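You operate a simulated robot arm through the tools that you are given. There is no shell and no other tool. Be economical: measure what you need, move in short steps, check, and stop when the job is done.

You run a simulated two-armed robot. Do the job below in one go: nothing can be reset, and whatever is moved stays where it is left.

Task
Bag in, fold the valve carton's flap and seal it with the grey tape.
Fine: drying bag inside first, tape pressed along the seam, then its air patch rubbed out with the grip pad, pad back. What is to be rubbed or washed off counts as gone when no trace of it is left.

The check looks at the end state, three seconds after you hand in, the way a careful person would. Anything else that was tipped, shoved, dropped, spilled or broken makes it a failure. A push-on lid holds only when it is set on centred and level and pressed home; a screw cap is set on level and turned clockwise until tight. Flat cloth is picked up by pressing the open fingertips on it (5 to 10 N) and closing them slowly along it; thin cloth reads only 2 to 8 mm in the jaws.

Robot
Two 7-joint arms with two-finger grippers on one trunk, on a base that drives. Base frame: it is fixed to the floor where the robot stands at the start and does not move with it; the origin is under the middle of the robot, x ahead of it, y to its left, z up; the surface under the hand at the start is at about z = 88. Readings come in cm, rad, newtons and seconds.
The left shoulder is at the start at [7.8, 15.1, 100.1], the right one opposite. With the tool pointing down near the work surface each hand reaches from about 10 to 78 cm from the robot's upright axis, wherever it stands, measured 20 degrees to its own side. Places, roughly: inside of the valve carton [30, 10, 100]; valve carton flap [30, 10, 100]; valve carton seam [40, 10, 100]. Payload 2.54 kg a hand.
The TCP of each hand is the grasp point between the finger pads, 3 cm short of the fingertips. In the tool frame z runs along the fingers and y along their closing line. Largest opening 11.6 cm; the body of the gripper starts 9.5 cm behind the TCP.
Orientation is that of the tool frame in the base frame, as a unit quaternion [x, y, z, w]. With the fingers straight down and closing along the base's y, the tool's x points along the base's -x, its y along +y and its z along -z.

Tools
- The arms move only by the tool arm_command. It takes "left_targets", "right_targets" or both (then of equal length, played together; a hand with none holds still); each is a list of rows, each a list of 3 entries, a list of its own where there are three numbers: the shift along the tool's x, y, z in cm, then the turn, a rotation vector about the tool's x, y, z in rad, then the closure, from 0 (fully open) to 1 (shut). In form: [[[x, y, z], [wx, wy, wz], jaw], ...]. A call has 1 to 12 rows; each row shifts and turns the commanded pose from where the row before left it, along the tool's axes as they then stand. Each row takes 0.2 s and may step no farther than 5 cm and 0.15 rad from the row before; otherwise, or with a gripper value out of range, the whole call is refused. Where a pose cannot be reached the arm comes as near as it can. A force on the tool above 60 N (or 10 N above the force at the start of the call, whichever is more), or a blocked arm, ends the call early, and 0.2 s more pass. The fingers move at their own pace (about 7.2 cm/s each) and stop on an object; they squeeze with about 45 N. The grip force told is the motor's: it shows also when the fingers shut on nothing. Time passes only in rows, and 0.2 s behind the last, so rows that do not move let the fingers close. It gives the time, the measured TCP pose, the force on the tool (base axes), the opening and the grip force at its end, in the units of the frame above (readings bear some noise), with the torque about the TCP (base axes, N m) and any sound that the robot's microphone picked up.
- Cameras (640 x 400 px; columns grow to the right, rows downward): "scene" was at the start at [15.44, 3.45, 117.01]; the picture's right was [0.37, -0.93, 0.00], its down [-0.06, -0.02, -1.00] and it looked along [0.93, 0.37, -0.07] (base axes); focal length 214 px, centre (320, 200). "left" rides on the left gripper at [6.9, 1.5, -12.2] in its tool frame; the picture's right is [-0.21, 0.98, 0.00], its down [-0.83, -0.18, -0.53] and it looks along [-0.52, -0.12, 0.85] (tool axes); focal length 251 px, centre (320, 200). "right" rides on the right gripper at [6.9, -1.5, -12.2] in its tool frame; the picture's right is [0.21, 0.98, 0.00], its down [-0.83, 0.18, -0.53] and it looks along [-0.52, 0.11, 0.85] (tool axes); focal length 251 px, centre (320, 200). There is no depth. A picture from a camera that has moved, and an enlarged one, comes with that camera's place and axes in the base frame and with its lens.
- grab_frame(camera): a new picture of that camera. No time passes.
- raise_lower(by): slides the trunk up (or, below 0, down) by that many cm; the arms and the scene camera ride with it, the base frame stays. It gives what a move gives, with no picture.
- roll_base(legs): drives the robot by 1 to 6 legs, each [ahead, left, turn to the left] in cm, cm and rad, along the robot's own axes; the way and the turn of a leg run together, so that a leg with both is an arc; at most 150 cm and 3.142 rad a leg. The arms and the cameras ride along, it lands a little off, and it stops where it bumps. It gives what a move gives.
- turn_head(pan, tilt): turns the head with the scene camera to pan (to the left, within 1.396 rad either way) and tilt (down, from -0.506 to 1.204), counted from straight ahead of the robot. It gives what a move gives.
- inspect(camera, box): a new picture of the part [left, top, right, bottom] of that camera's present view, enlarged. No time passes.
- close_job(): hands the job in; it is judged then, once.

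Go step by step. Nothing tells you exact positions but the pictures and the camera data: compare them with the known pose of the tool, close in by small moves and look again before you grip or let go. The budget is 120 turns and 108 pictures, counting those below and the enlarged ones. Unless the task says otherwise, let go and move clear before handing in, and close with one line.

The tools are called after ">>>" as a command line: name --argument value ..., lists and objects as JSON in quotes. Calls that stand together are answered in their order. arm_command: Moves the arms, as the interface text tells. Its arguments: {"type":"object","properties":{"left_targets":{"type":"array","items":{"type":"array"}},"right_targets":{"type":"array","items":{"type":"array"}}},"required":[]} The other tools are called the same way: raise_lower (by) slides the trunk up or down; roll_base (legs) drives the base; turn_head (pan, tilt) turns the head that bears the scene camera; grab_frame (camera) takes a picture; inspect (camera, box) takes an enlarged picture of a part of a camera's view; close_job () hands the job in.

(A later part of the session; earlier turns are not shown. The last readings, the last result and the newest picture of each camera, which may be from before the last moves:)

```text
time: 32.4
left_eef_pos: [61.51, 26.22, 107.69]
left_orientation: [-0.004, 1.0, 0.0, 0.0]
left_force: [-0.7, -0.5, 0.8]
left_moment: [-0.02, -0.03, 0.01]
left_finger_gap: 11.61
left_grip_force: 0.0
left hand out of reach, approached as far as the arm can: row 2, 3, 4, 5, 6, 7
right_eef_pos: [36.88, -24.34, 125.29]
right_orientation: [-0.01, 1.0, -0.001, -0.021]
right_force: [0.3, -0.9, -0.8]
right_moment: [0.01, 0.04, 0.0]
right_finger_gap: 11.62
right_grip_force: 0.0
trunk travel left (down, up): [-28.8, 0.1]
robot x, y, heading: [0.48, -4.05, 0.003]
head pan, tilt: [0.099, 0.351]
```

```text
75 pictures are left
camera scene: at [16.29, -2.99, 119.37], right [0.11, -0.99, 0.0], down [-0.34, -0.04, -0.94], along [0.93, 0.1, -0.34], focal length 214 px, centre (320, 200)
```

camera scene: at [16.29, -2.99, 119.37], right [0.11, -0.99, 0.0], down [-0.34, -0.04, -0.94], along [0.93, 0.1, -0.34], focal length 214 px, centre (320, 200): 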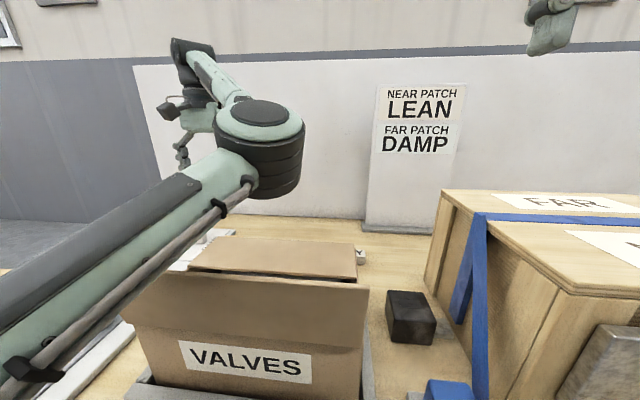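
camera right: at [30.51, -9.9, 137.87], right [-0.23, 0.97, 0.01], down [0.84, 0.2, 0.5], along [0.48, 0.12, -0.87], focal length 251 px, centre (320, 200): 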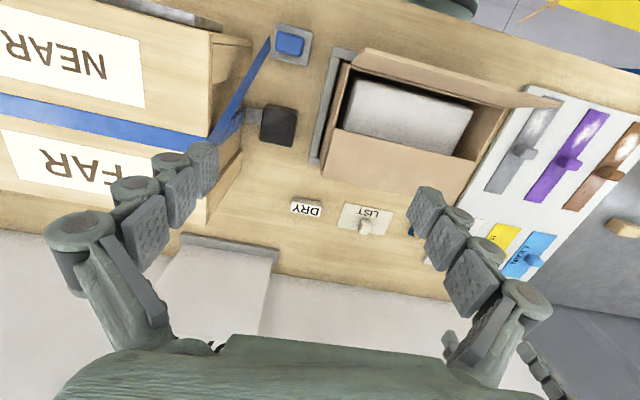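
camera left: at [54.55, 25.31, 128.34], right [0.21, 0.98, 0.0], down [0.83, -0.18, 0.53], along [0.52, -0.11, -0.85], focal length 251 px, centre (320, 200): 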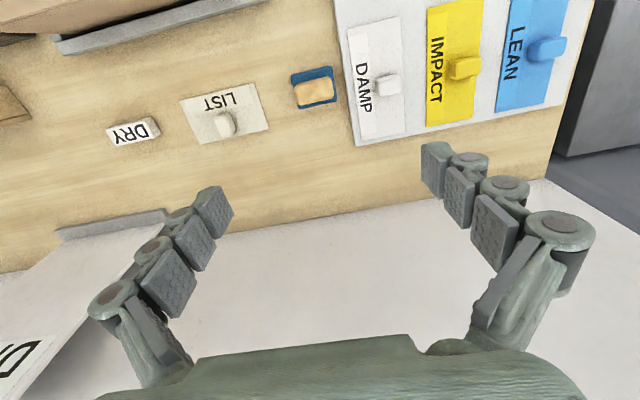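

I now see the left elbow swings inward, which limits that arm. It's better to back the base off and shift it left, so the right arm stays straight, clear of the crate (y < -23, top at about 106). I'll retract the left arm first.

>>> arm_command --left_targets '[[[1, 4, -2], [0, 0, 0], 0], [[2, 4, -2], [0, 0, 0], 0], [[3, 3, -2], [0, 0, 0], 0], [[4, 2, -2], [0, 0, 0], 0], [[4, 2, -2], [0, 0, 0], 0], [[4, 2, -2], [0, 0, 0], 0], [[4, 2, -2], [0, 0, 0], 0], [[4, 0, -2], [0, 0, 0], 0], [[3, 0, -2], [0, 0, 0], 0]]'

>>> roll_base --legs '[[-12, 0, 0], [0, 12.5, 0]]'

>>> grab_frame --camera "scene"

```text
time: 34.4
left_eef_pos: [32.1, 44.71, 125.68]
left_orientation: [-0.003, 1.0, 0.001, 0.0]
left_force: [-0.5, -0.8, -0.5]
left_moment: [0.02, -0.05, -0.01]
left_finger_gap: 11.62
left_grip_force: 0.1
right_eef_pos: [36.88, -24.23, 125.24]
right_orientation: [-0.009, 1.0, -0.001, -0.02]
right_force: [-0.1, 0.4, -0.2]
right_moment: [0.03, -0.01, 0.0]
right_finger_gap: 11.59
right_grip_force: 0.0
trunk travel left (down, up): [-28.8, 0.1]
robot x, y, heading: [0.06, -4.37, 0.0]
head pan, tilt: [0.099, 0.351]
```

```text
time: 37.1
left_eef_pos: [20.09, 57.12, 125.68]
left_orientation: [-0.002, 1.0, 0.001, 0.001]
left_force: [0.2, 0.2, -0.5]
left_moment: [-0.01, -0.01, 0.03]
left_finger_gap: 11.6
left_grip_force: 0.1
right_eef_pos: [24.49, -11.82, 125.26]
right_orientation: [-0.007, 1.0, -0.001, -0.021]
right_force: [0.1, 0.6, -0.1]
right_moment: [0.0, -0.01, 0.02]
right_finger_gap: 11.58
right_grip_force: 0.1
trunk travel left (down, up): [-28.8, 0.1]
robot x, y, heading: [-12.3, 8.6, 0.003]
head pan, tilt: [0.099, 0.351]
```

```text
74 pictures are left
camera scene: at [3.93, 9.62, 119.37], right [0.1, -0.99, 0.0], down [-0.34, -0.04, -0.94], along [0.93, 0.1, -0.34], focal length 214 px, centre (320, 200)
```

scene: 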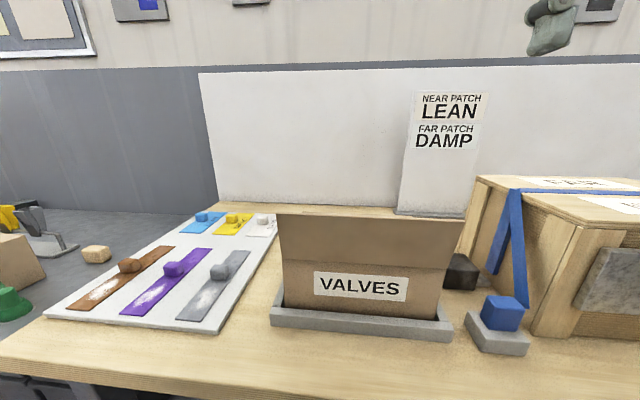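

That's a good overview, with all in place. Extending the right arm over the bag again.

>>> arm_command --right_targets '[[[-4, 0.6, 1], [0, -0.04, 0], 0], [[-4, 0.6, 1], [0, 0, 0], 0], [[-4, 0.6, 1], [0, 0, 0], 0], [[-4, 0.6, 1], [0, 0, 0], 0], [[-4, 0.6, 1], [0, 0, 0], 0], [[-4, 0.6, 1], [0, 0, 0], 0], [[-4, 0.6, 2], [0, 0, 0], 0], [[-4, 0.6, 2], [0, 0, 0], 0], [[-3, 1, 3], [0, 0, 0], 0]]'

>>> grab_frame --camera "scene"

>>> grab_frame --camera "right"

```text
time: 39.1
left_eef_pos: [20.13, 57.16, 125.52]
left_orientation: [-0.002, 1.0, 0.0, 0.001]
left_force: [-0.2, -0.6, 0.5]
left_moment: [0.01, 0.0, -0.01]
left_finger_gap: 11.6
left_grip_force: 0.0
right_eef_pos: [56.61, -5.57, 113.01]
right_orientation: [-0.01, 1.0, -0.001, -0.002]
right_force: [0.3, 0.1, -0.4]
right_moment: [0.0, -0.03, 0.02]
right_finger_gap: 11.58
right_grip_force: 0.1
right hand out of reach, approached as far as the arm can: row 8, 9
trunk travel left (down, up): [-28.8, 0.1]
robot x, y, heading: [-12.43, 8.2, 0.001]
head pan, tilt: [0.099, 0.351]
```

```text
73 pictures are left
camera scene: at [3.98, 9.57, 119.36], right [0.1, -0.99, 0.0], down [-0.34, -0.04, -0.94], along [0.93, 0.1, -0.34], focal length 214 px, centre (320, 200)
```

scene: 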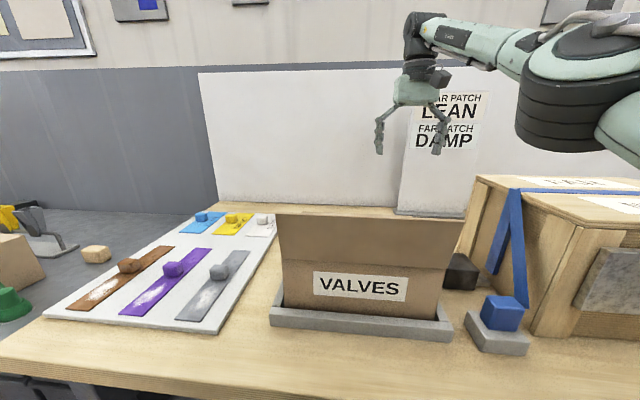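

```text
72 pictures are left
camera right: at [49.84, -7.19, 125.38], right [-0.23, 0.97, 0.0], down [0.82, 0.2, 0.53], along [0.52, 0.12, -0.85], focal length 251 px, centre (320, 200)
```

right: 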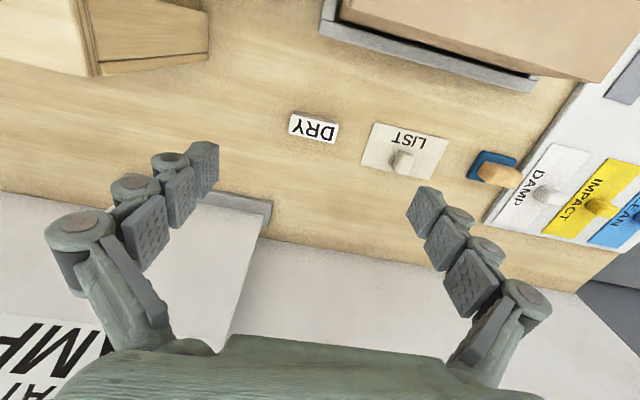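

The elbow is now high and left of the crate. I'll keep descending toward the bag.

>>> arm_command --right_targets '[[[-0.5, 0, 4], [0, 0, 0], 0], [[-1, 0, 4], [0, 0, 0], 0], [[-1.4, -0.2, 3], [0, 0, 0], 0], [[0, 0, 3], [0, 0, 0], 0], [[0, 0, 3], [0, 0, 0], 0]]'

>>> grab_frame --camera "scene"

>>> grab_frame --camera "right"

```text
time: 40.4
left_eef_pos: [20.11, 57.18, 125.59]
left_orientation: [-0.003, 1.0, 0.001, 0.0]
left_force: [-0.1, 0.0, 1.0]
left_moment: [0.0, 0.0, -0.01]
left_finger_gap: 11.59
left_grip_force: 0.0
right_eef_pos: [59.65, -5.69, 96.23]
right_orientation: [-0.009, 1.0, -0.001, -0.002]
right_force: [0.6, -0.1, 0.3]
right_moment: [0.01, 0.04, 0.0]
right_finger_gap: 11.58
right_grip_force: 0.1
trunk travel left (down, up): [-28.8, 0.1]
robot x, y, heading: [-12.23, 8.35, 0.001]
head pan, tilt: [0.099, 0.351]
```

```text
71 pictures are left
camera scene: at [3.97, 9.58, 119.36], right [0.1, -0.99, 0.0], down [-0.34, -0.04, -0.94], along [0.93, 0.1, -0.34], focal length 214 px, centre (320, 200)
```

scene: 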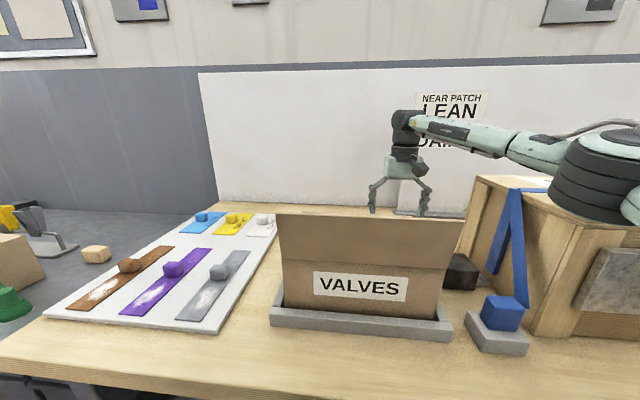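

```text
70 pictures are left
camera right: at [52.9, -7.32, 108.47], right [-0.23, 0.97, 0.0], down [0.82, 0.2, 0.53], along [0.52, 0.12, -0.85], focal length 251 px, centre (320, 200)
```

right: 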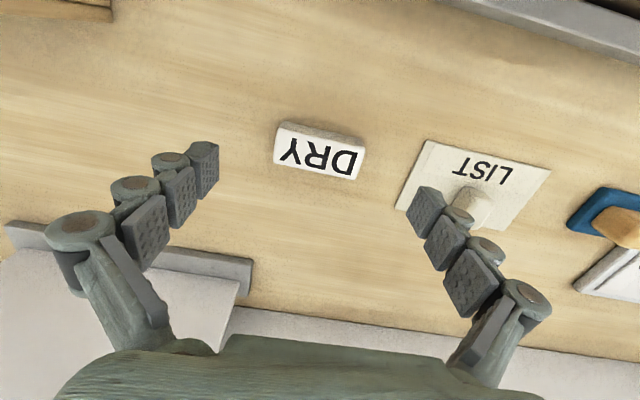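

The bag is at (59.7, -5.95), nearly centred between the fingers. I'll descend the last 4 cm with a slightly narrowed gap and close.

>>> arm_command --right_targets '[[[0, -0.25, 1], [0, 0, 0], 0.18], [[0, 0, 1.5], [0, 0, 0], 0.18], [[0, 0, 1.5], [0, 0, 0], 0.18], [[0, 0, 0.4], [0, 0, 0], 0.18], [[0, 0, 0], [0, 0, 0], 0.18]]'

>>> grab_frame --camera "right"

```text
time: 41.5
left_eef_pos: [19.92, 57.61, 125.63]
left_orientation: [-0.003, 1.0, -0.001, 0.002]
left_force: [0.6, 0.5, 0.1]
left_moment: [-0.02, 0.01, 0.01]
left_finger_gap: 11.59
left_grip_force: 0.1
right_eef_pos: [59.52, -5.71, 93.02]
right_orientation: [-0.009, 1.0, -0.002, 0.007]
right_force: [0.3, 0.1, -0.3]
right_moment: [0.02, -0.02, -0.02]
right_finger_gap: 9.53
right_grip_force: 0.1
trunk travel left (down, up): [-28.8, 0.1]
robot x, y, heading: [-12.21, 8.57, 0.003]
head pan, tilt: [0.099, 0.351]
```

```text
69 pictures are left
camera right: at [52.67, -7.36, 105.18], right [-0.23, 0.97, -0.01], down [0.81, 0.2, 0.55], along [0.53, 0.12, -0.84], focal length 251 px, centre (320, 200)
```

right: 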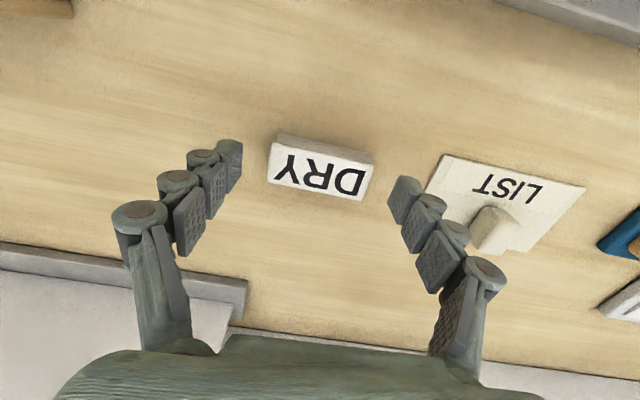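

The hand stops 1 cm short; the elbow is probably touching the crate edge. I'll lift, shift the base further left, and return.

>>> arm_command --right_targets '[[[0, 0, -3], [0, 0, 0], 0.18], [[0, 0, -3], [0, 0, 0], 0.18]]'

>>> roll_base --legs '[[0, 8, 0]]'

>>> arm_command --right_targets '[[[0, -4, 0], [0, 0, 0], 0.18], [[0, -4, 0], [0, 0, 0], 0.18], [[0, 0, 2], [0, 0, 0], 0.18]]'

>>> grab_frame --camera "scene"

>>> grab_frame --camera "right"

```text
time: 42.1
left_eef_pos: [19.91, 57.29, 125.51]
left_orientation: [-0.003, 1.0, 0.001, 0.001]
left_force: [-0.2, 0.4, 0.0]
left_moment: [0.0, -0.03, -0.01]
left_finger_gap: 11.61
left_grip_force: 0.2
right_eef_pos: [59.5, -5.66, 97.64]
right_orientation: [-0.01, 1.0, 0.0, -0.001]
right_force: [-0.4, 0.0, 0.4]
right_moment: [-0.01, -0.04, -0.01]
right_finger_gap: 9.49
right_grip_force: 0.1
trunk travel left (down, up): [-28.8, 0.1]
robot x, y, heading: [-12.32, 8.5, 0.005]
head pan, tilt: [0.099, 0.351]
```

```text
time: 43.6
left_eef_pos: [20.08, 65.1, 125.51]
left_orientation: [-0.001, 1.0, 0.001, 0.0]
left_force: [0.1, 0.2, 0.3]
left_moment: [-0.03, 0.0, -0.01]
left_finger_gap: 11.61
left_grip_force: 0.0
right_eef_pos: [59.55, 2.03, 97.77]
right_orientation: [-0.009, 1.0, 0.0, -0.001]
right_force: [0.0, 0.3, -0.4]
right_moment: [-0.05, 0.0, -0.02]
right_finger_gap: 9.49
right_grip_force: 0.0
trunk travel left (down, up): [-28.8, 0.1]
robot x, y, heading: [-12.01, 16.16, 0.006]
head pan, tilt: [0.099, 0.351]
```

```text
time: 44.4
left_eef_pos: [20.09, 65.1, 125.7]
left_orientation: [-0.002, 1.0, 0.001, -0.001]
left_force: [-0.2, 0.0, 0.2]
left_moment: [0.01, 0.0, 0.02]
left_finger_gap: 11.59
left_grip_force: 0.0
right_eef_pos: [59.88, -5.93, 95.9]
right_orientation: [-0.009, 1.0, -0.001, 0.0]
right_force: [-0.4, -0.1, 0.6]
right_moment: [-0.03, 0.02, 0.0]
right_finger_gap: 9.49
right_grip_force: 0.1
trunk travel left (down, up): [-28.8, 0.1]
robot x, y, heading: [-12.19, 16.33, 0.006]
head pan, tilt: [0.099, 0.351]
```

```text
68 pictures are left
camera scene: at [3.93, 17.45, 119.36], right [0.1, -0.99, 0.0], down [-0.34, -0.04, -0.94], along [0.93, 0.1, -0.34], focal length 214 px, centre (320, 200)
```

scene: 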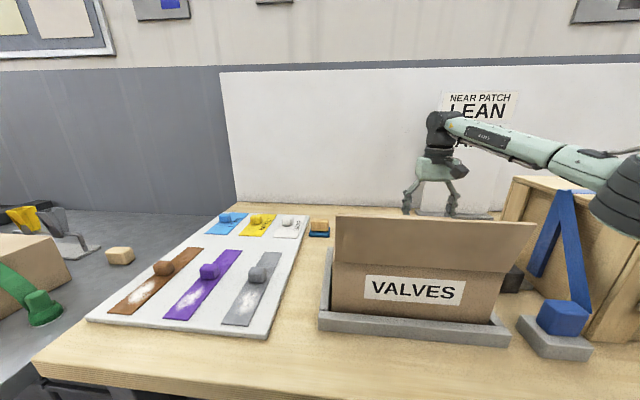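

```text
67 pictures are left
camera right: at [53.0, -7.63, 108.16], right [-0.23, 0.97, 0.0], down [0.82, 0.2, 0.53], along [0.52, 0.12, -0.85], focal length 251 px, centre (320, 200)
```

right: 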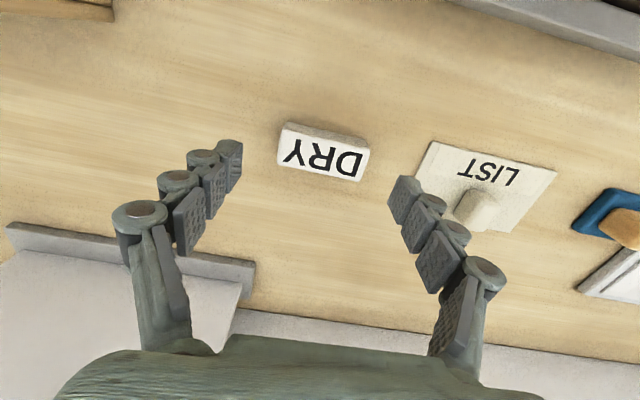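

Aligned with the bag now. Descending and closing slowly.

>>> arm_command --right_targets '[[[0, 0, 2], [0, 0, 0], 0.18], [[0, 0, 1.5], [0, 0, 0], 0.18], [[0, 0, 0.6], [0, 0, 0], 0.18], [[0, 0, 0], [0, 0, 0], 0.3], [[0, 0, 0], [0, 0, 0], 0.36], [[0, 0, 0], [0, 0, 0], 0.42], [[0, 0, 0], [0, 0, 0], 0.48]]'

>>> grab_frame --camera "right"

```text
time: 46.0
left_eef_pos: [19.96, 65.37, 125.58]
left_orientation: [-0.002, 1.0, -0.001, 0.0]
left_force: [-1.1, 0.5, -0.3]
left_moment: [0.03, 0.0, -0.01]
left_finger_gap: 11.6
left_grip_force: 0.2
right_eef_pos: [59.51, -5.77, 91.9]
right_orientation: [-0.009, 1.0, -0.001, 0.0]
right_force: [-1.0, 1.6, 8.9]
right_moment: [0.0, -0.02, -0.05]
right_finger_gap: 6.84
right_grip_force: 45.4
trunk travel left (down, up): [-28.8, 0.1]
robot x, y, heading: [-12.21, 16.04, 0.009]
head pan, tilt: [0.099, 0.351]
```

```text
66 pictures are left
camera right: at [52.72, -7.37, 104.24], right [-0.23, 0.97, 0.0], down [0.82, 0.2, 0.53], along [0.52, 0.12, -0.85], focal length 251 px, centre (320, 200)
```

right: 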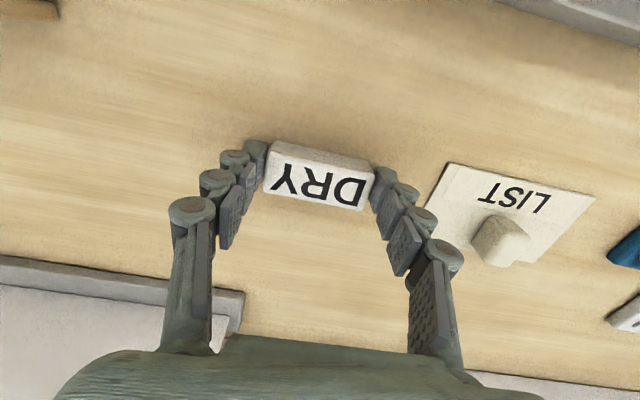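

The bag is gripped (gap 6.84). I'll lift it and move back toward the carton from the far side.

>>> arm_command --right_targets '[[[0, 0, -2], [0, 0, 0], 0.6], [[0, 0, -4], [0, 0, 0], 0.6], [[0, 0, -4], [0, 0, 0], 0.6], [[0, 0, -4], [0, 0, 0], 0.6], [[2, 1, -3], [0, 0, 0], 0.6], [[4, 2, 0], [0, 0, 0], 0.6], [[4, 2, 0], [0, 0, 0], 0.6]]'

>>> grab_frame --camera "right"

>>> grab_frame --camera "scene"

```text
time: 47.6
left_eef_pos: [19.99, 65.13, 125.49]
left_orientation: [-0.003, 1.0, 0.001, 0.001]
left_force: [-0.6, 0.9, -0.2]
left_moment: [0.03, 0.0, 0.0]
left_finger_gap: 11.61
left_grip_force: 0.0
right_eef_pos: [49.68, -1.16, 108.85]
right_orientation: [-0.008, 1.0, -0.001, -0.002]
right_force: [0.0, 0.1, -0.1]
right_moment: [-0.02, -0.05, -0.02]
right_finger_gap: 6.83
right_grip_force: 44.6
trunk travel left (down, up): [-28.8, 0.1]
robot x, y, heading: [-12.3, 16.1, 0.007]
head pan, tilt: [0.099, 0.351]
```

```text
65 pictures are left
camera right: at [42.91, -2.86, 121.12], right [-0.23, 0.97, 0.0], down [0.82, 0.2, 0.53], along [0.52, 0.12, -0.85], focal length 251 px, centre (320, 200)
```

right: 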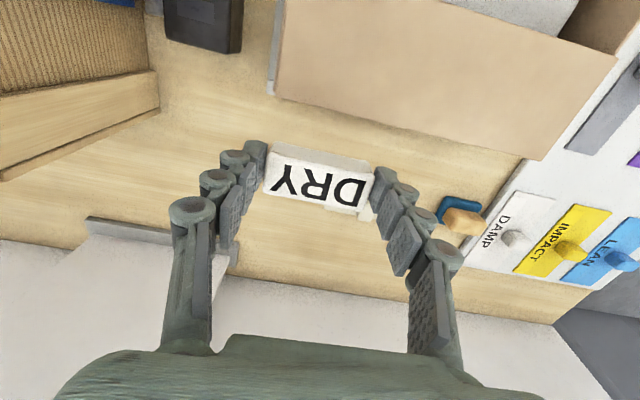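

```text
64 pictures are left
camera scene: at [3.84, 17.47, 119.38], right [0.1, -0.99, 0.0], down [-0.34, -0.04, -0.94], along [0.93, 0.1, -0.34], focal length 214 px, centre (320, 200)
```

scene: 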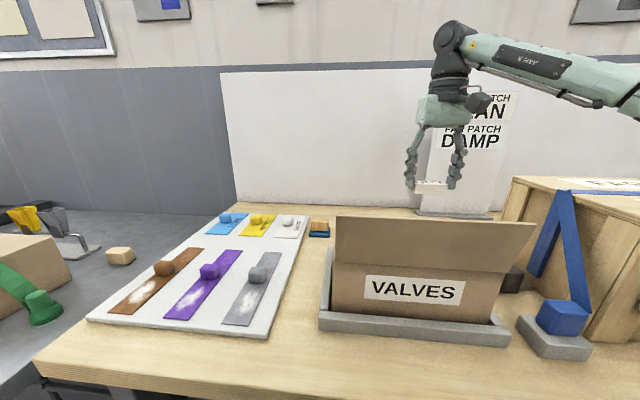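

Contents' top is at z about 94.5, so there's room for the bag. I'll move over the opening at about (36.5, 6) and check.

>>> arm_command --right_targets '[[[3.3, 1.8, 0], [0, 0, 0], 0.6], [[3.3, 1.8, 0], [0, 0, 0], 0.6], [[3.3, 1.8, 0], [0, 0, 0], 0.6], [[3.3, 1.8, 0], [0, 0, 0], 0.6], [[0, 0, 0], [0, 0, 0], 0.6]]'

>>> grab_frame --camera "right"

>>> grab_frame --camera "scene"

```text
time: 48.8
left_eef_pos: [20.17, 65.11, 125.59]
left_orientation: [-0.001, 1.0, 0.001, 0.0]
left_force: [-0.1, -0.6, -0.1]
left_moment: [-0.01, 0.01, -0.01]
left_finger_gap: 11.59
left_grip_force: 0.0
right_eef_pos: [36.26, 5.99, 108.72]
right_orientation: [-0.009, 1.0, -0.002, -0.001]
right_force: [0.0, 0.2, -0.3]
right_moment: [0.02, 0.04, -0.03]
right_finger_gap: 6.83
right_grip_force: 45.3
trunk travel left (down, up): [-28.8, 0.1]
robot x, y, heading: [-11.95, 16.2, 0.004]
head pan, tilt: [0.099, 0.351]
```

```text
63 pictures are left
camera right: at [29.53, 4.22, 121.03], right [-0.23, 0.97, 0.0], down [0.82, 0.2, 0.53], along [0.52, 0.12, -0.85], focal length 251 px, centre (320, 200)
```

right: 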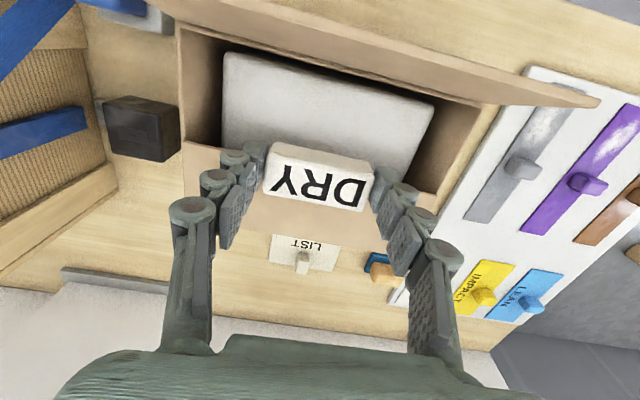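

```text
62 pictures are left
camera scene: at [3.91, 17.44, 119.36], right [0.1, -0.99, 0.0], down [-0.34, -0.04, -0.94], along [0.93, 0.1, -0.34], focal length 214 px, centre (320, 200)
```

scene: 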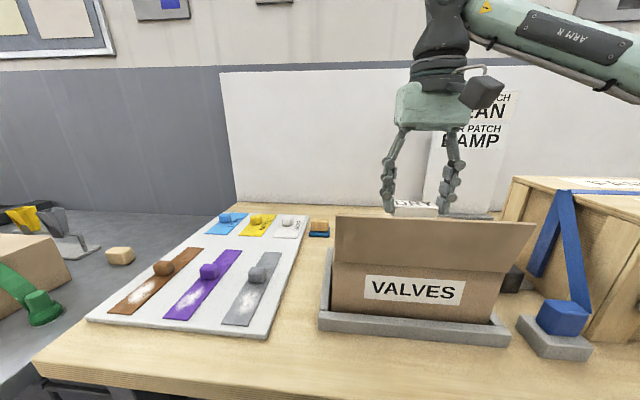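

Positioned over the opening. I'll lower to TCP z about 99.3 and check before release.

>>> arm_command --right_targets '[[[-0.5, 0, 3], [0, 0, 0], 0.6], [[0, 0, 3], [0, 0, 0], 0.6], [[0, 0, 2], [0, 0, 0], 0.6], [[0, 0, 1.3], [0, 0, 0], 0.6], [[0, 0, 0], [0, 0, 0], 0.6]]'

>>> grab_frame --camera "right"

>>> grab_frame --camera "scene"

```text
time: 50.0
left_eef_pos: [19.75, 65.07, 125.77]
left_orientation: [-0.002, 1.0, 0.001, 0.002]
left_force: [-0.7, -0.1, -1.0]
left_moment: [0.03, 0.0, -0.04]
left_finger_gap: 11.61
left_grip_force: 0.0
right_eef_pos: [36.61, 5.81, 99.69]
right_orientation: [-0.007, 1.0, 0.0, 0.003]
right_force: [1.7, -3.7, 32.8]
right_moment: [-0.07, -0.19, -0.09]
right_finger_gap: 6.87
right_grip_force: 45.1
trunk travel left (down, up): [-28.8, 0.1]
robot x, y, heading: [-12.26, 16.24, 0.004]
head pan, tilt: [0.099, 0.351]
```

```text
61 pictures are left
camera right: at [29.76, 4.12, 112.01], right [-0.23, 0.97, 0.0], down [0.82, 0.19, 0.54], along [0.52, 0.12, -0.84], focal length 251 px, centre (320, 200)
```

right: 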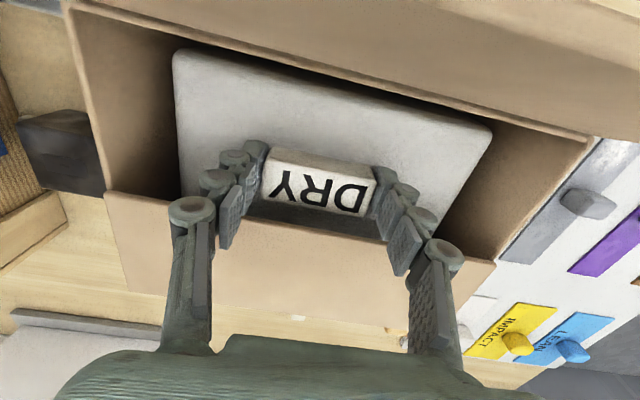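

```text
60 pictures are left
camera scene: at [3.67, 17.47, 119.44], right [0.1, -0.99, 0.0], down [-0.34, -0.04, -0.94], along [0.93, 0.1, -0.34], focal length 214 px, centre (320, 200)
```

scene: 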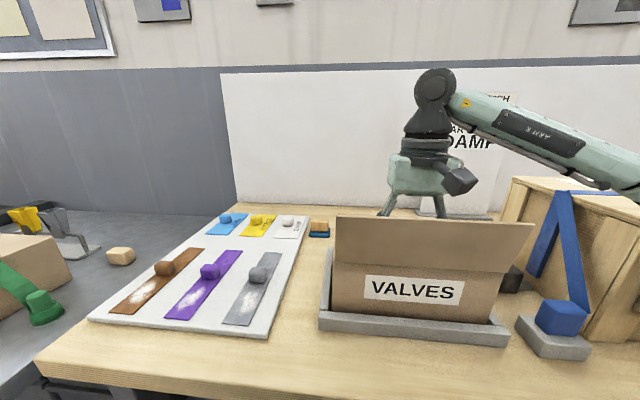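

The bag has contacted the contents (33 N), so I'll ease up slightly and open.

>>> arm_command --right_targets '[[[0, 0, -0.4], [0, 0, 0], 0.6], [[0, 0, 0], [0, 0, 0], 0.35], [[0, 0, 0], [0, 0, 0], 0.2], [[0, 0, 0], [0, 0, 0], 0.1], [[0, 0, 0], [0, 0, 0], 0.1], [[0, 0, -3], [0, 0, 0], 0.1], [[0, 0, -4], [0, 0, 0], 0.1], [[0, 0, -4], [0, 0, 0], 0.1], [[0, 0, -4], [0, 0, 0], 0.1]]'

>>> grab_frame --camera "right"

```text
time: 52.0
left_eef_pos: [20.01, 65.14, 125.58]
left_orientation: [-0.002, 1.0, 0.001, 0.001]
left_force: [-1.4, -0.3, 0.8]
left_moment: [-0.06, 0.0, 0.01]
left_finger_gap: 11.61
left_grip_force: 0.0
right_eef_pos: [36.92, 6.06, 114.92]
right_orientation: [-0.009, 1.0, 0.0, 0.0]
right_force: [-0.5, 0.8, 0.4]
right_moment: [0.01, -0.06, 0.0]
right_finger_gap: 10.44
right_grip_force: 0.0
trunk travel left (down, up): [-28.8, 0.1]
robot x, y, heading: [-12.0, 16.43, 0.006]
head pan, tilt: [0.099, 0.351]
```

```text
59 pictures are left
camera right: at [30.06, 4.34, 127.25], right [-0.23, 0.97, 0.0], down [0.82, 0.2, 0.53], along [0.52, 0.12, -0.85], focal length 251 px, centre (320, 200)
```

right: 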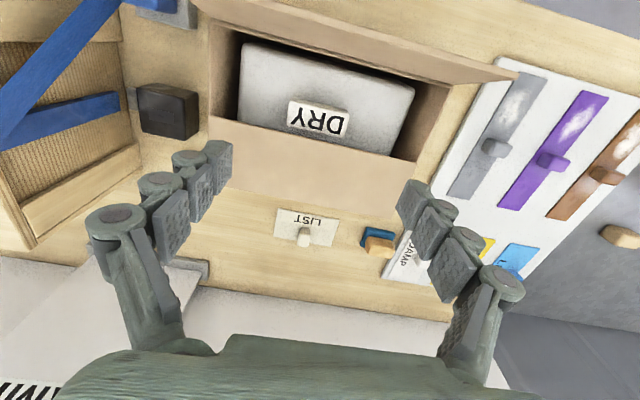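

The bag is inside, flat. Next I'll fold the flap: close the fingers, go behind it on the near side, and push it over.

>>> arm_command --right_targets '[[[3, 0, -3], [0, 0, 0], 1], [[4, 0, -1], [0, 0, 0], 1], [[4, 0, 0], [0, 0, 0], 1], [[4, 0, 0], [0, 0, 0], 1], [[0, 0, 4], [0, 0, 0], 1], [[0, 0, 4], [0, 0, 0], 1], [[0, 0, 2], [0, 0, 0], 1]]'

>>> grab_frame --camera "scene"

>>> grab_frame --camera "right"

```text
time: 53.6
left_eef_pos: [20.15, 65.06, 125.71]
left_orientation: [-0.002, 1.0, 0.001, 0.0]
left_force: [-0.8, 0.3, 0.1]
left_moment: [0.01, 0.02, 0.01]
left_finger_gap: 11.61
left_grip_force: 0.0
right_eef_pos: [21.73, 5.68, 108.77]
right_orientation: [-0.008, 1.0, 0.0, -0.001]
right_force: [0.5, 0.3, 0.1]
right_moment: [0.0, 0.0, -0.03]
right_finger_gap: 0.01
right_grip_force: 28.4
trunk travel left (down, up): [-28.8, 0.1]
robot x, y, heading: [-12.31, 16.31, 0.005]
head pan, tilt: [0.099, 0.351]
```

```text
58 pictures are left
camera scene: at [3.92, 17.45, 119.36], right [0.1, -0.99, 0.0], down [-0.34, -0.04, -0.94], along [0.93, 0.1, -0.34], focal length 214 px, centre (320, 200)
```

scene: 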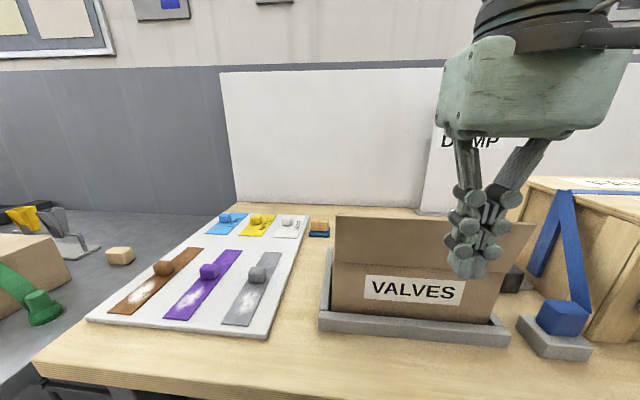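

```text
57 pictures are left
camera right: at [14.96, 3.98, 121.16], right [-0.23, 0.97, 0.0], down [0.82, 0.2, 0.53], along [0.52, 0.12, -0.85], focal length 251 px, centre (320, 200)
```

right: 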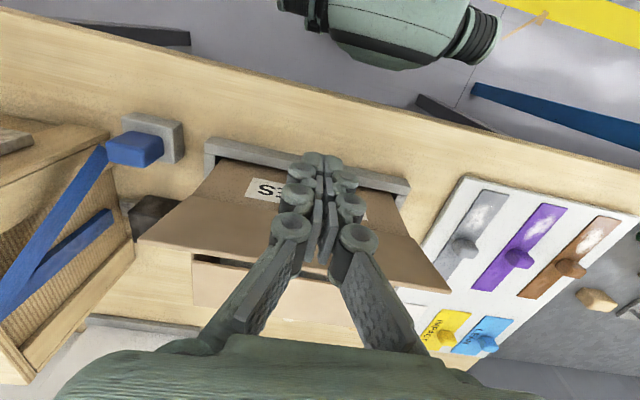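

Behind the flap now. Pushing it over along an arc.

>>> arm_command --right_targets '[[[-3.8, 0, 0], [0, 0, 0], 1], [[-2.5, 0, 0], [0, 0, 0], 1], [[-2.5, 0, 0.2], [0, 0, 0], 1], [[-2.0, 0, 0.8], [0, 0, 0], 1], [[-1.5, 0, 1.5], [0, 0, 0], 1], [[-1.0, 0, 1.5], [0, 0, 0], 1], [[0, 0, 0], [0, 0, 0], 1]]'

>>> grab_frame --camera "right"

>>> grab_frame --camera "scene"

```text
time: 55.2
left_eef_pos: [20.09, 65.02, 125.58]
left_orientation: [-0.002, 1.0, 0.001, 0.0]
left_force: [0.0, -0.2, -0.7]
left_moment: [-0.01, 0.0, -0.01]
left_finger_gap: 11.6
left_grip_force: 0.0
right_eef_pos: [35.16, 5.64, 104.76]
right_orientation: [-0.009, 1.0, -0.001, 0.0]
right_force: [0.1, 0.0, 0.1]
right_moment: [-0.03, -0.02, -0.04]
right_finger_gap: 0.01
right_grip_force: 29.0
trunk travel left (down, up): [-28.8, 0.1]
robot x, y, heading: [-12.26, 16.34, 0.003]
head pan, tilt: [0.099, 0.351]
```

```text
56 pictures are left
camera right: at [28.39, 4.02, 117.07], right [-0.23, 0.97, 0.0], down [0.82, 0.2, 0.53], along [0.52, 0.12, -0.85], focal length 251 px, centre (320, 200)
```

right: 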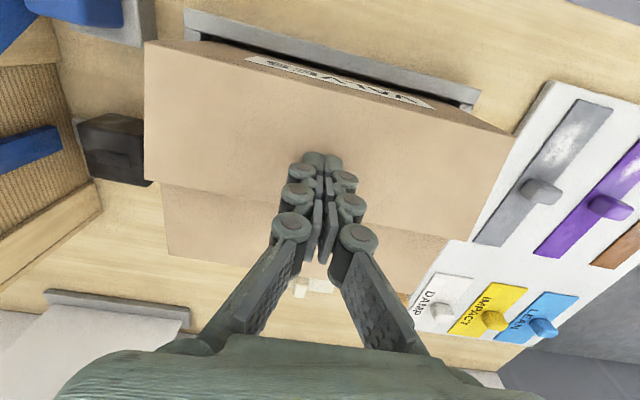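

```text
55 pictures are left
camera scene: at [3.88, 17.46, 119.37], right [0.1, -0.99, 0.0], down [-0.34, -0.04, -0.94], along [0.93, 0.1, -0.34], focal length 214 px, centre (320, 200)
```

scene: 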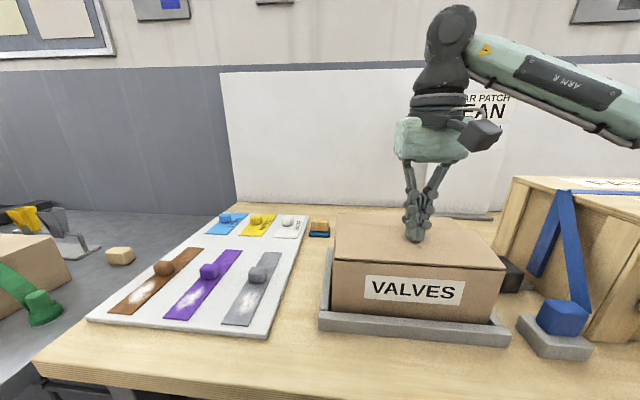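

The flap is nearly down. I'll press lightly until I feel contact, then lift to see whether it stays.

>>> arm_command --right_targets '[[[0, 0, 0.6], [0, 0, 0], 1], [[0, 0, 0.5], [0, 0, 0], 1], [[0, 0, 0.4], [0, 0, 0], 1], [[0, 0, 0], [0, 0, 0], 1]]'

>>> arm_command --right_targets '[[[0, 0, -3], [0, 0, 0], 1], [[0, 0, -4], [0, 0, 0], 1], [[0, 0, -3], [0, 0, 0], 1], [[0, 0, -3], [0, 0, 0], 1], [[0, 0, 0], [0, 0, 0], 1]]'

>>> grab_frame --camera "right"

>>> grab_frame --camera "scene"

```text
time: 56.2
left_eef_pos: [19.92, 65.08, 125.79]
left_orientation: [-0.002, 1.0, 0.001, 0.001]
left_force: [-0.4, 0.8, 0.8]
left_moment: [0.02, -0.01, 0.0]
left_finger_gap: 11.58
left_grip_force: 0.2
right_eef_pos: [35.03, 5.8, 103.39]
right_orientation: [-0.008, 1.0, 0.0, 0.001]
right_force: [5.2, -1.3, 18.3]
right_moment: [-0.05, -0.06, 0.01]
right_finger_gap: 0.61
right_grip_force: 28.3
trunk travel left (down, up): [-28.8, 0.1]
robot x, y, heading: [-12.27, 16.4, 0.009]
head pan, tilt: [0.099, 0.351]
```

```text
time: 57.4
left_eef_pos: [20.18, 65.12, 125.69]
left_orientation: [-0.002, 1.0, 0.001, -0.001]
left_force: [0.6, 1.1, -0.5]
left_moment: [0.0, 0.04, -0.02]
left_finger_gap: 11.63
left_grip_force: 0.0
right_eef_pos: [35.09, 5.9, 116.21]
right_orientation: [-0.008, 1.0, -0.001, -0.001]
right_force: [-0.3, 0.2, -0.1]
right_moment: [0.0, -0.01, -0.03]
right_finger_gap: 0.0
right_grip_force: 28.6
trunk travel left (down, up): [-28.8, 0.1]
robot x, y, heading: [-12.15, 16.77, 0.004]
head pan, tilt: [0.099, 0.351]
```

```text
54 pictures are left
camera right: at [28.34, 4.19, 128.58], right [-0.23, 0.97, 0.0], down [0.82, 0.2, 0.53], along [0.52, 0.12, -0.85], focal length 251 px, centre (320, 200)
```

right: 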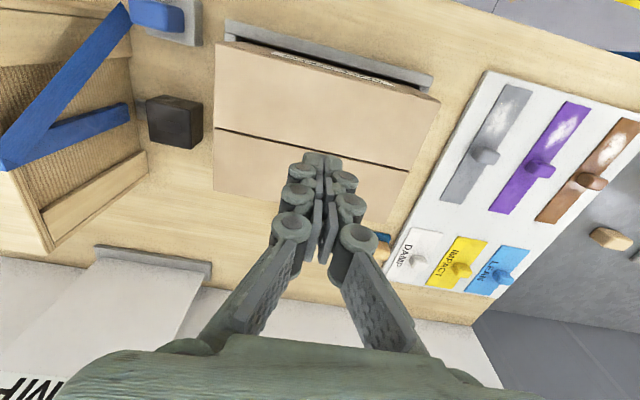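

```text
53 pictures are left
camera scene: at [3.92, 17.44, 119.36], right [0.1, -0.99, 0.0], down [-0.34, -0.04, -0.94], along [0.93, 0.1, -0.34], focal length 214 px, centre (320, 200)
```

scene: 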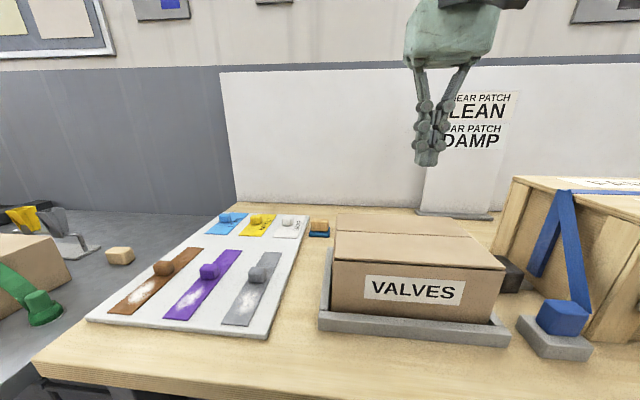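

The flap stays closed, with the seam at x=39 and y from -5.5 to 18. Next I'll shift the base left so the right hand can fetch the grey tape at about (36.7, 34).

>>> roll_base --legs '[[0, 13.5, 0]]'

>>> arm_command --right_targets '[[[0, 4, 0], [0, 0, 0], 0.3], [[0, 4, 0], [0, 0, 0], 0.3], [[0, 4, 0], [0, 0, 0], 0.3], [[0, 2.5, 3], [0, 0, 0], 0.3], [[0, 0, 3], [0, 0, 0], 0.3]]'

>>> grab_frame --camera "right"

>>> grab_frame --camera "scene"

```text
time: 59.4
left_eef_pos: [20.01, 78.87, 125.67]
left_orientation: [-0.003, 1.0, 0.001, 0.0]
left_force: [-0.6, 0.2, -0.2]
left_moment: [-0.01, -0.03, 0.0]
left_finger_gap: 11.6
left_grip_force: 0.0
right_eef_pos: [35.03, 19.7, 116.22]
right_orientation: [-0.009, 1.0, -0.002, -0.001]
right_force: [-1.1, 0.6, 0.2]
right_moment: [-0.04, -0.01, 0.0]
right_finger_gap: 0.01
right_grip_force: 28.7
trunk travel left (down, up): [-28.8, 0.1]
robot x, y, heading: [-12.52, 30.17, 0.005]
head pan, tilt: [0.099, 0.351]
```

```text
time: 60.5
left_eef_pos: [20.03, 78.81, 125.62]
left_orientation: [-0.003, 1.0, 0.0, 0.0]
left_force: [0.3, 0.3, -0.4]
left_moment: [-0.01, -0.02, 0.02]
left_finger_gap: 11.62
left_grip_force: 0.1
right_eef_pos: [34.82, 33.88, 110.16]
right_orientation: [-0.008, 1.0, 0.0, -0.001]
right_force: [0.3, 0.5, -0.1]
right_moment: [0.0, 0.01, -0.03]
right_finger_gap: 8.12
right_grip_force: 0.1
trunk travel left (down, up): [-28.8, 0.1]
robot x, y, heading: [-12.38, 30.07, 0.007]
head pan, tilt: [0.099, 0.351]
```

```text
52 pictures are left
camera right: at [28.01, 32.35, 122.49], right [-0.23, 0.97, 0.0], down [0.82, 0.2, 0.53], along [0.52, 0.12, -0.85], focal length 251 px, centre (320, 200)
```

right: 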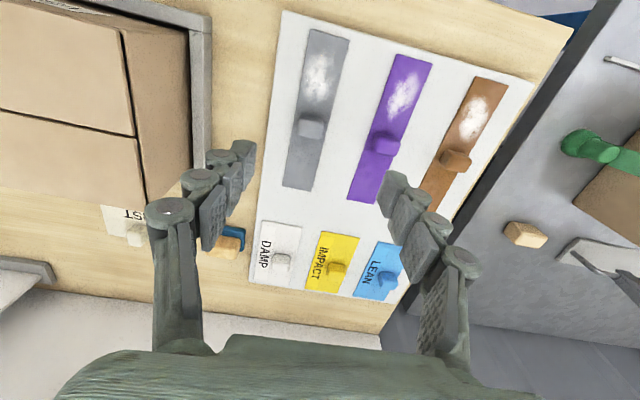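

```text
51 pictures are left
camera scene: at [3.84, 31.19, 119.37], right [0.1, -0.99, 0.0], down [-0.34, -0.04, -0.94], along [0.93, 0.1, -0.34], focal length 214 px, centre (320, 200)
```

scene: 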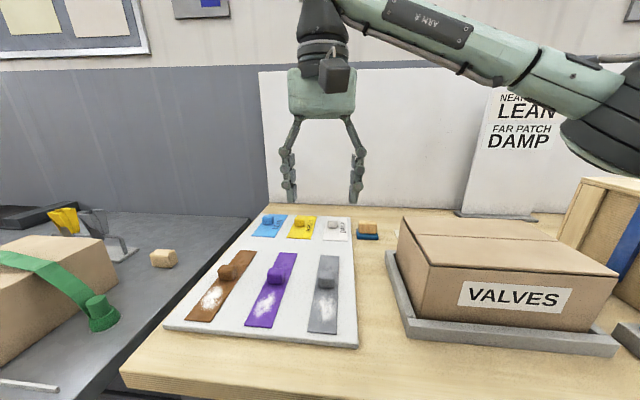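

The tape is aligned with x at y=33.2, and its grip is at (36.6, 33.2). I'll align and descend most of the way.

>>> arm_command --right_targets '[[[-1.8, -0.65, 3], [0, 0, 0], 0.4], [[0, 0, 4], [0, 0, 0], 0.4], [[0, 0, 4], [0, 0, 0], 0.4], [[0, 0, 0], [0, 0, 0], 0.4]]'

>>> grab_frame --camera "right"

```text
time: 61.5
left_eef_pos: [20.0, 78.78, 125.54]
left_orientation: [-0.002, 1.0, 0.001, 0.0]
left_force: [-0.1, -0.1, -0.3]
left_moment: [0.0, -0.03, 0.03]
left_finger_gap: 11.61
left_grip_force: 0.1
right_eef_pos: [36.34, 33.56, 99.19]
right_orientation: [-0.009, 1.0, -0.001, -0.001]
right_force: [1.4, 0.2, -0.6]
right_moment: [0.01, 0.0, -0.01]
right_finger_gap: 6.97
right_grip_force: 0.0
trunk travel left (down, up): [-28.8, 0.1]
robot x, y, heading: [-12.71, 30.32, 0.002]
head pan, tilt: [0.099, 0.351]
```

```text
50 pictures are left
camera right: at [29.65, 31.89, 111.49], right [-0.23, 0.97, 0.0], down [0.82, 0.2, 0.53], along [0.52, 0.12, -0.85], focal length 251 px, centre (320, 200)
```

right: 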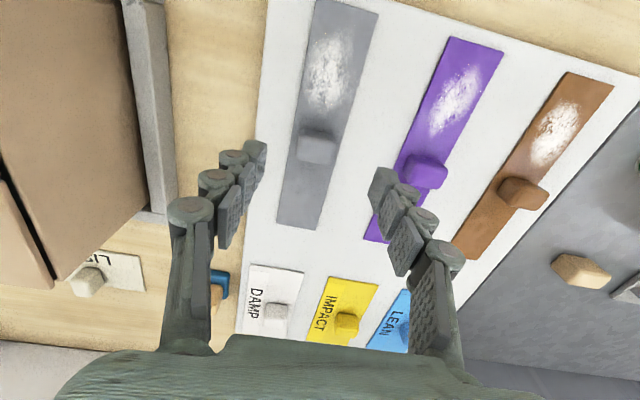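

Narrow the gap so it stays clear of the purple tape, then go down and grip.

>>> arm_command --right_targets '[[[0, -0.35, 0.5], [0, 0, 0], 0.56], [[0, 0, 2], [0, 0, 0], 0.56], [[0, 0, 2], [0, 0, 0], 0.56], [[0, 0, 0.6], [0, 0, 0], 0.56], [[0, 0, 0], [0, 0, 0], 0.56]]'

>>> grab_frame --camera "right"

```text
time: 62.8
left_eef_pos: [19.92, 78.92, 125.66]
left_orientation: [-0.002, 1.0, 0.002, 0.0]
left_force: [-0.8, -0.2, -0.3]
left_moment: [0.01, 0.0, 0.0]
left_finger_gap: 11.6
left_grip_force: 0.1
right_eef_pos: [36.42, 33.17, 93.98]
right_orientation: [-0.008, 1.0, -0.001, -0.001]
right_force: [0.0, -0.9, -0.1]
right_moment: [0.0, 0.01, 0.0]
right_finger_gap: 5.12
right_grip_force: 0.1
trunk travel left (down, up): [-28.8, 0.1]
robot x, y, heading: [-12.11, 30.07, 0.006]
head pan, tilt: [0.099, 0.351]
```

```text
49 pictures are left
camera right: at [29.69, 31.54, 106.39], right [-0.23, 0.97, 0.0], down [0.82, 0.2, 0.53], along [0.52, 0.12, -0.85], focal length 251 px, centre (320, 200)
```

right: 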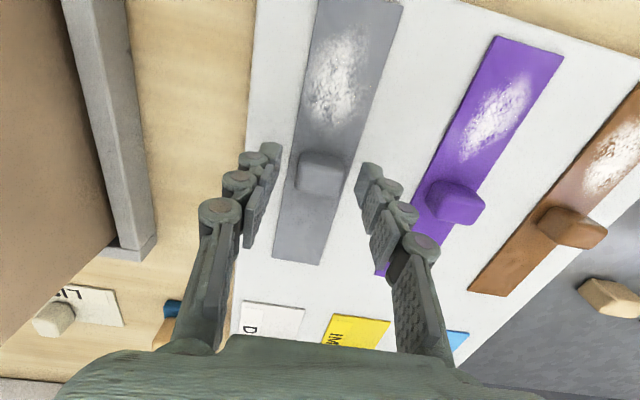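

The fingers straddle the grip. Closing and lifting a little.

>>> arm_command --right_targets '[[[0, 0, 0], [0, 0, 0], 0.65], [[0, 0, 0], [0, 0, 0], 0.75], [[0, 0, 0], [0, 0, 0], 0.9], [[0, 0, 0], [0, 0, 0], 1], [[0, 0, -1], [0, 0, 0], 1], [[0, 0, -3], [0, 0, 0], 1], [[0, 0, -4], [0, 0, 0], 1], [[0, 0, -4], [0, 0, 0], 1], [[0, 0, -4], [0, 0, 0], 1]]'

>>> grab_frame --camera "right"

```text
time: 64.8
left_eef_pos: [19.9, 78.86, 125.61]
left_orientation: [-0.002, 1.0, 0.001, 0.001]
left_force: [-0.2, 0.0, -0.1]
left_moment: [0.02, 0.01, 0.0]
left_finger_gap: 11.59
left_grip_force: 0.1
right_eef_pos: [36.47, 32.94, 110.26]
right_orientation: [-0.008, 1.0, -0.001, -0.001]
right_force: [0.3, -0.8, 0.1]
right_moment: [-0.01, 0.02, 0.01]
right_finger_gap: 3.02
right_grip_force: 45.0
trunk travel left (down, up): [-28.8, 0.1]
robot x, y, heading: [-12.45, 30.23, 0.008]
head pan, tilt: [0.099, 0.351]
```

```text
48 pictures are left
camera right: at [29.66, 31.31, 122.59], right [-0.23, 0.97, 0.0], down [0.82, 0.2, 0.53], along [0.52, 0.12, -0.85], focal length 251 px, centre (320, 200)
```

right: 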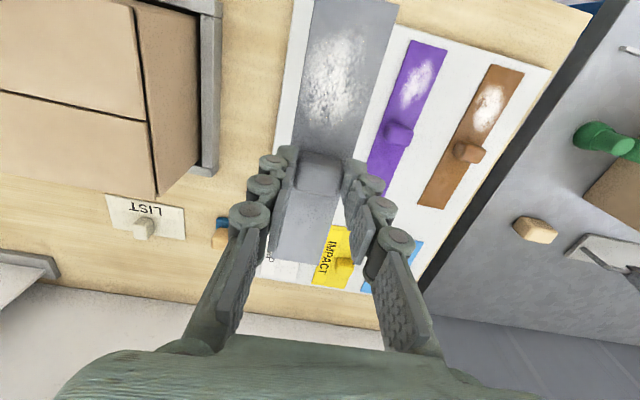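

The tape is held firmly. I'll turn the wrist 90° so the tape lies along the seam direction.

>>> arm_command --right_targets '[[[0, 0, -1], [0, 0, 0.1428], 1], [[0, 0, 0], [0, 0, 0.1428], 1], [[0, 0, 0], [0, 0, 0.1428], 1], [[0, 0, 0], [0, 0, 0.1428], 1], [[0, 0, 0], [0, 0, 0.1428], 1], [[0, 0, 0], [0, 0, 0.1428], 1], [[0, 0, 0], [0, 0, 0.1428], 1], [[0, 0, 0], [0, 0, 0.1428], 1], [[0, 0, 0], [0, 0, 0.1428], 1], [[0, 0, 0], [0, 0, 0.1428], 1], [[0, 0, 0], [0, 0, 0.1428], 1]]'

>>> grab_frame --camera "scene"

>>> grab_frame --camera "right"

```text
time: 67.2
left_eef_pos: [19.95, 78.83, 125.68]
left_orientation: [-0.004, 1.0, 0.0, 0.0]
left_force: [-0.1, 0.8, 0.0]
left_moment: [0.0, -0.02, 0.03]
left_finger_gap: 11.59
left_grip_force: 0.1
right_eef_pos: [36.54, 33.09, 111.03]
right_orientation: [0.702, 0.712, -0.002, -0.001]
right_force: [-1.0, 0.4, -0.9]
right_moment: [-0.02, 0.01, 0.0]
right_finger_gap: 3.01
right_grip_force: 44.7
trunk travel left (down, up): [-28.8, 0.1]
robot x, y, heading: [-12.39, 29.96, 0.003]
head pan, tilt: [0.099, 0.351]
```

```text
47 pictures are left
camera scene: at [3.82, 31.21, 119.37], right [0.1, -0.99, 0.0], down [-0.34, -0.04, -0.94], along [0.93, 0.1, -0.34], focal length 214 px, centre (320, 200)
```

scene: 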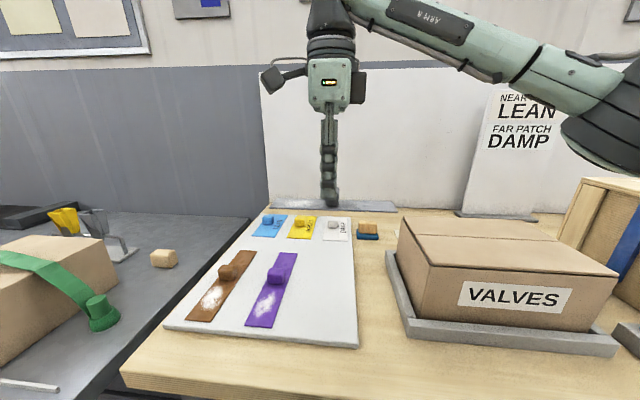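

```text
46 pictures are left
camera right: at [35.07, 39.98, 123.44], right [0.97, 0.23, 0.0], down [0.2, -0.82, 0.53], along [0.12, -0.52, -0.85], focal length 251 px, centre (320, 200)
```

right: 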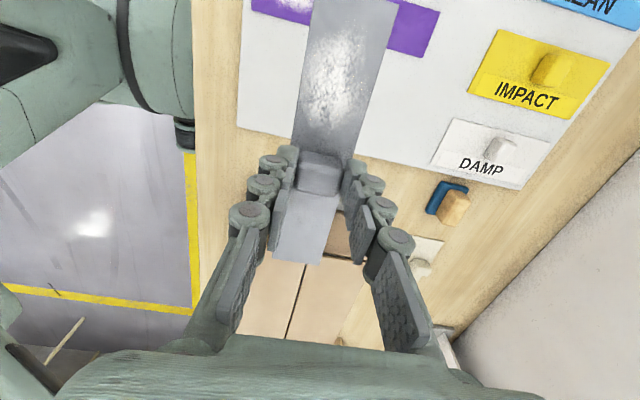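

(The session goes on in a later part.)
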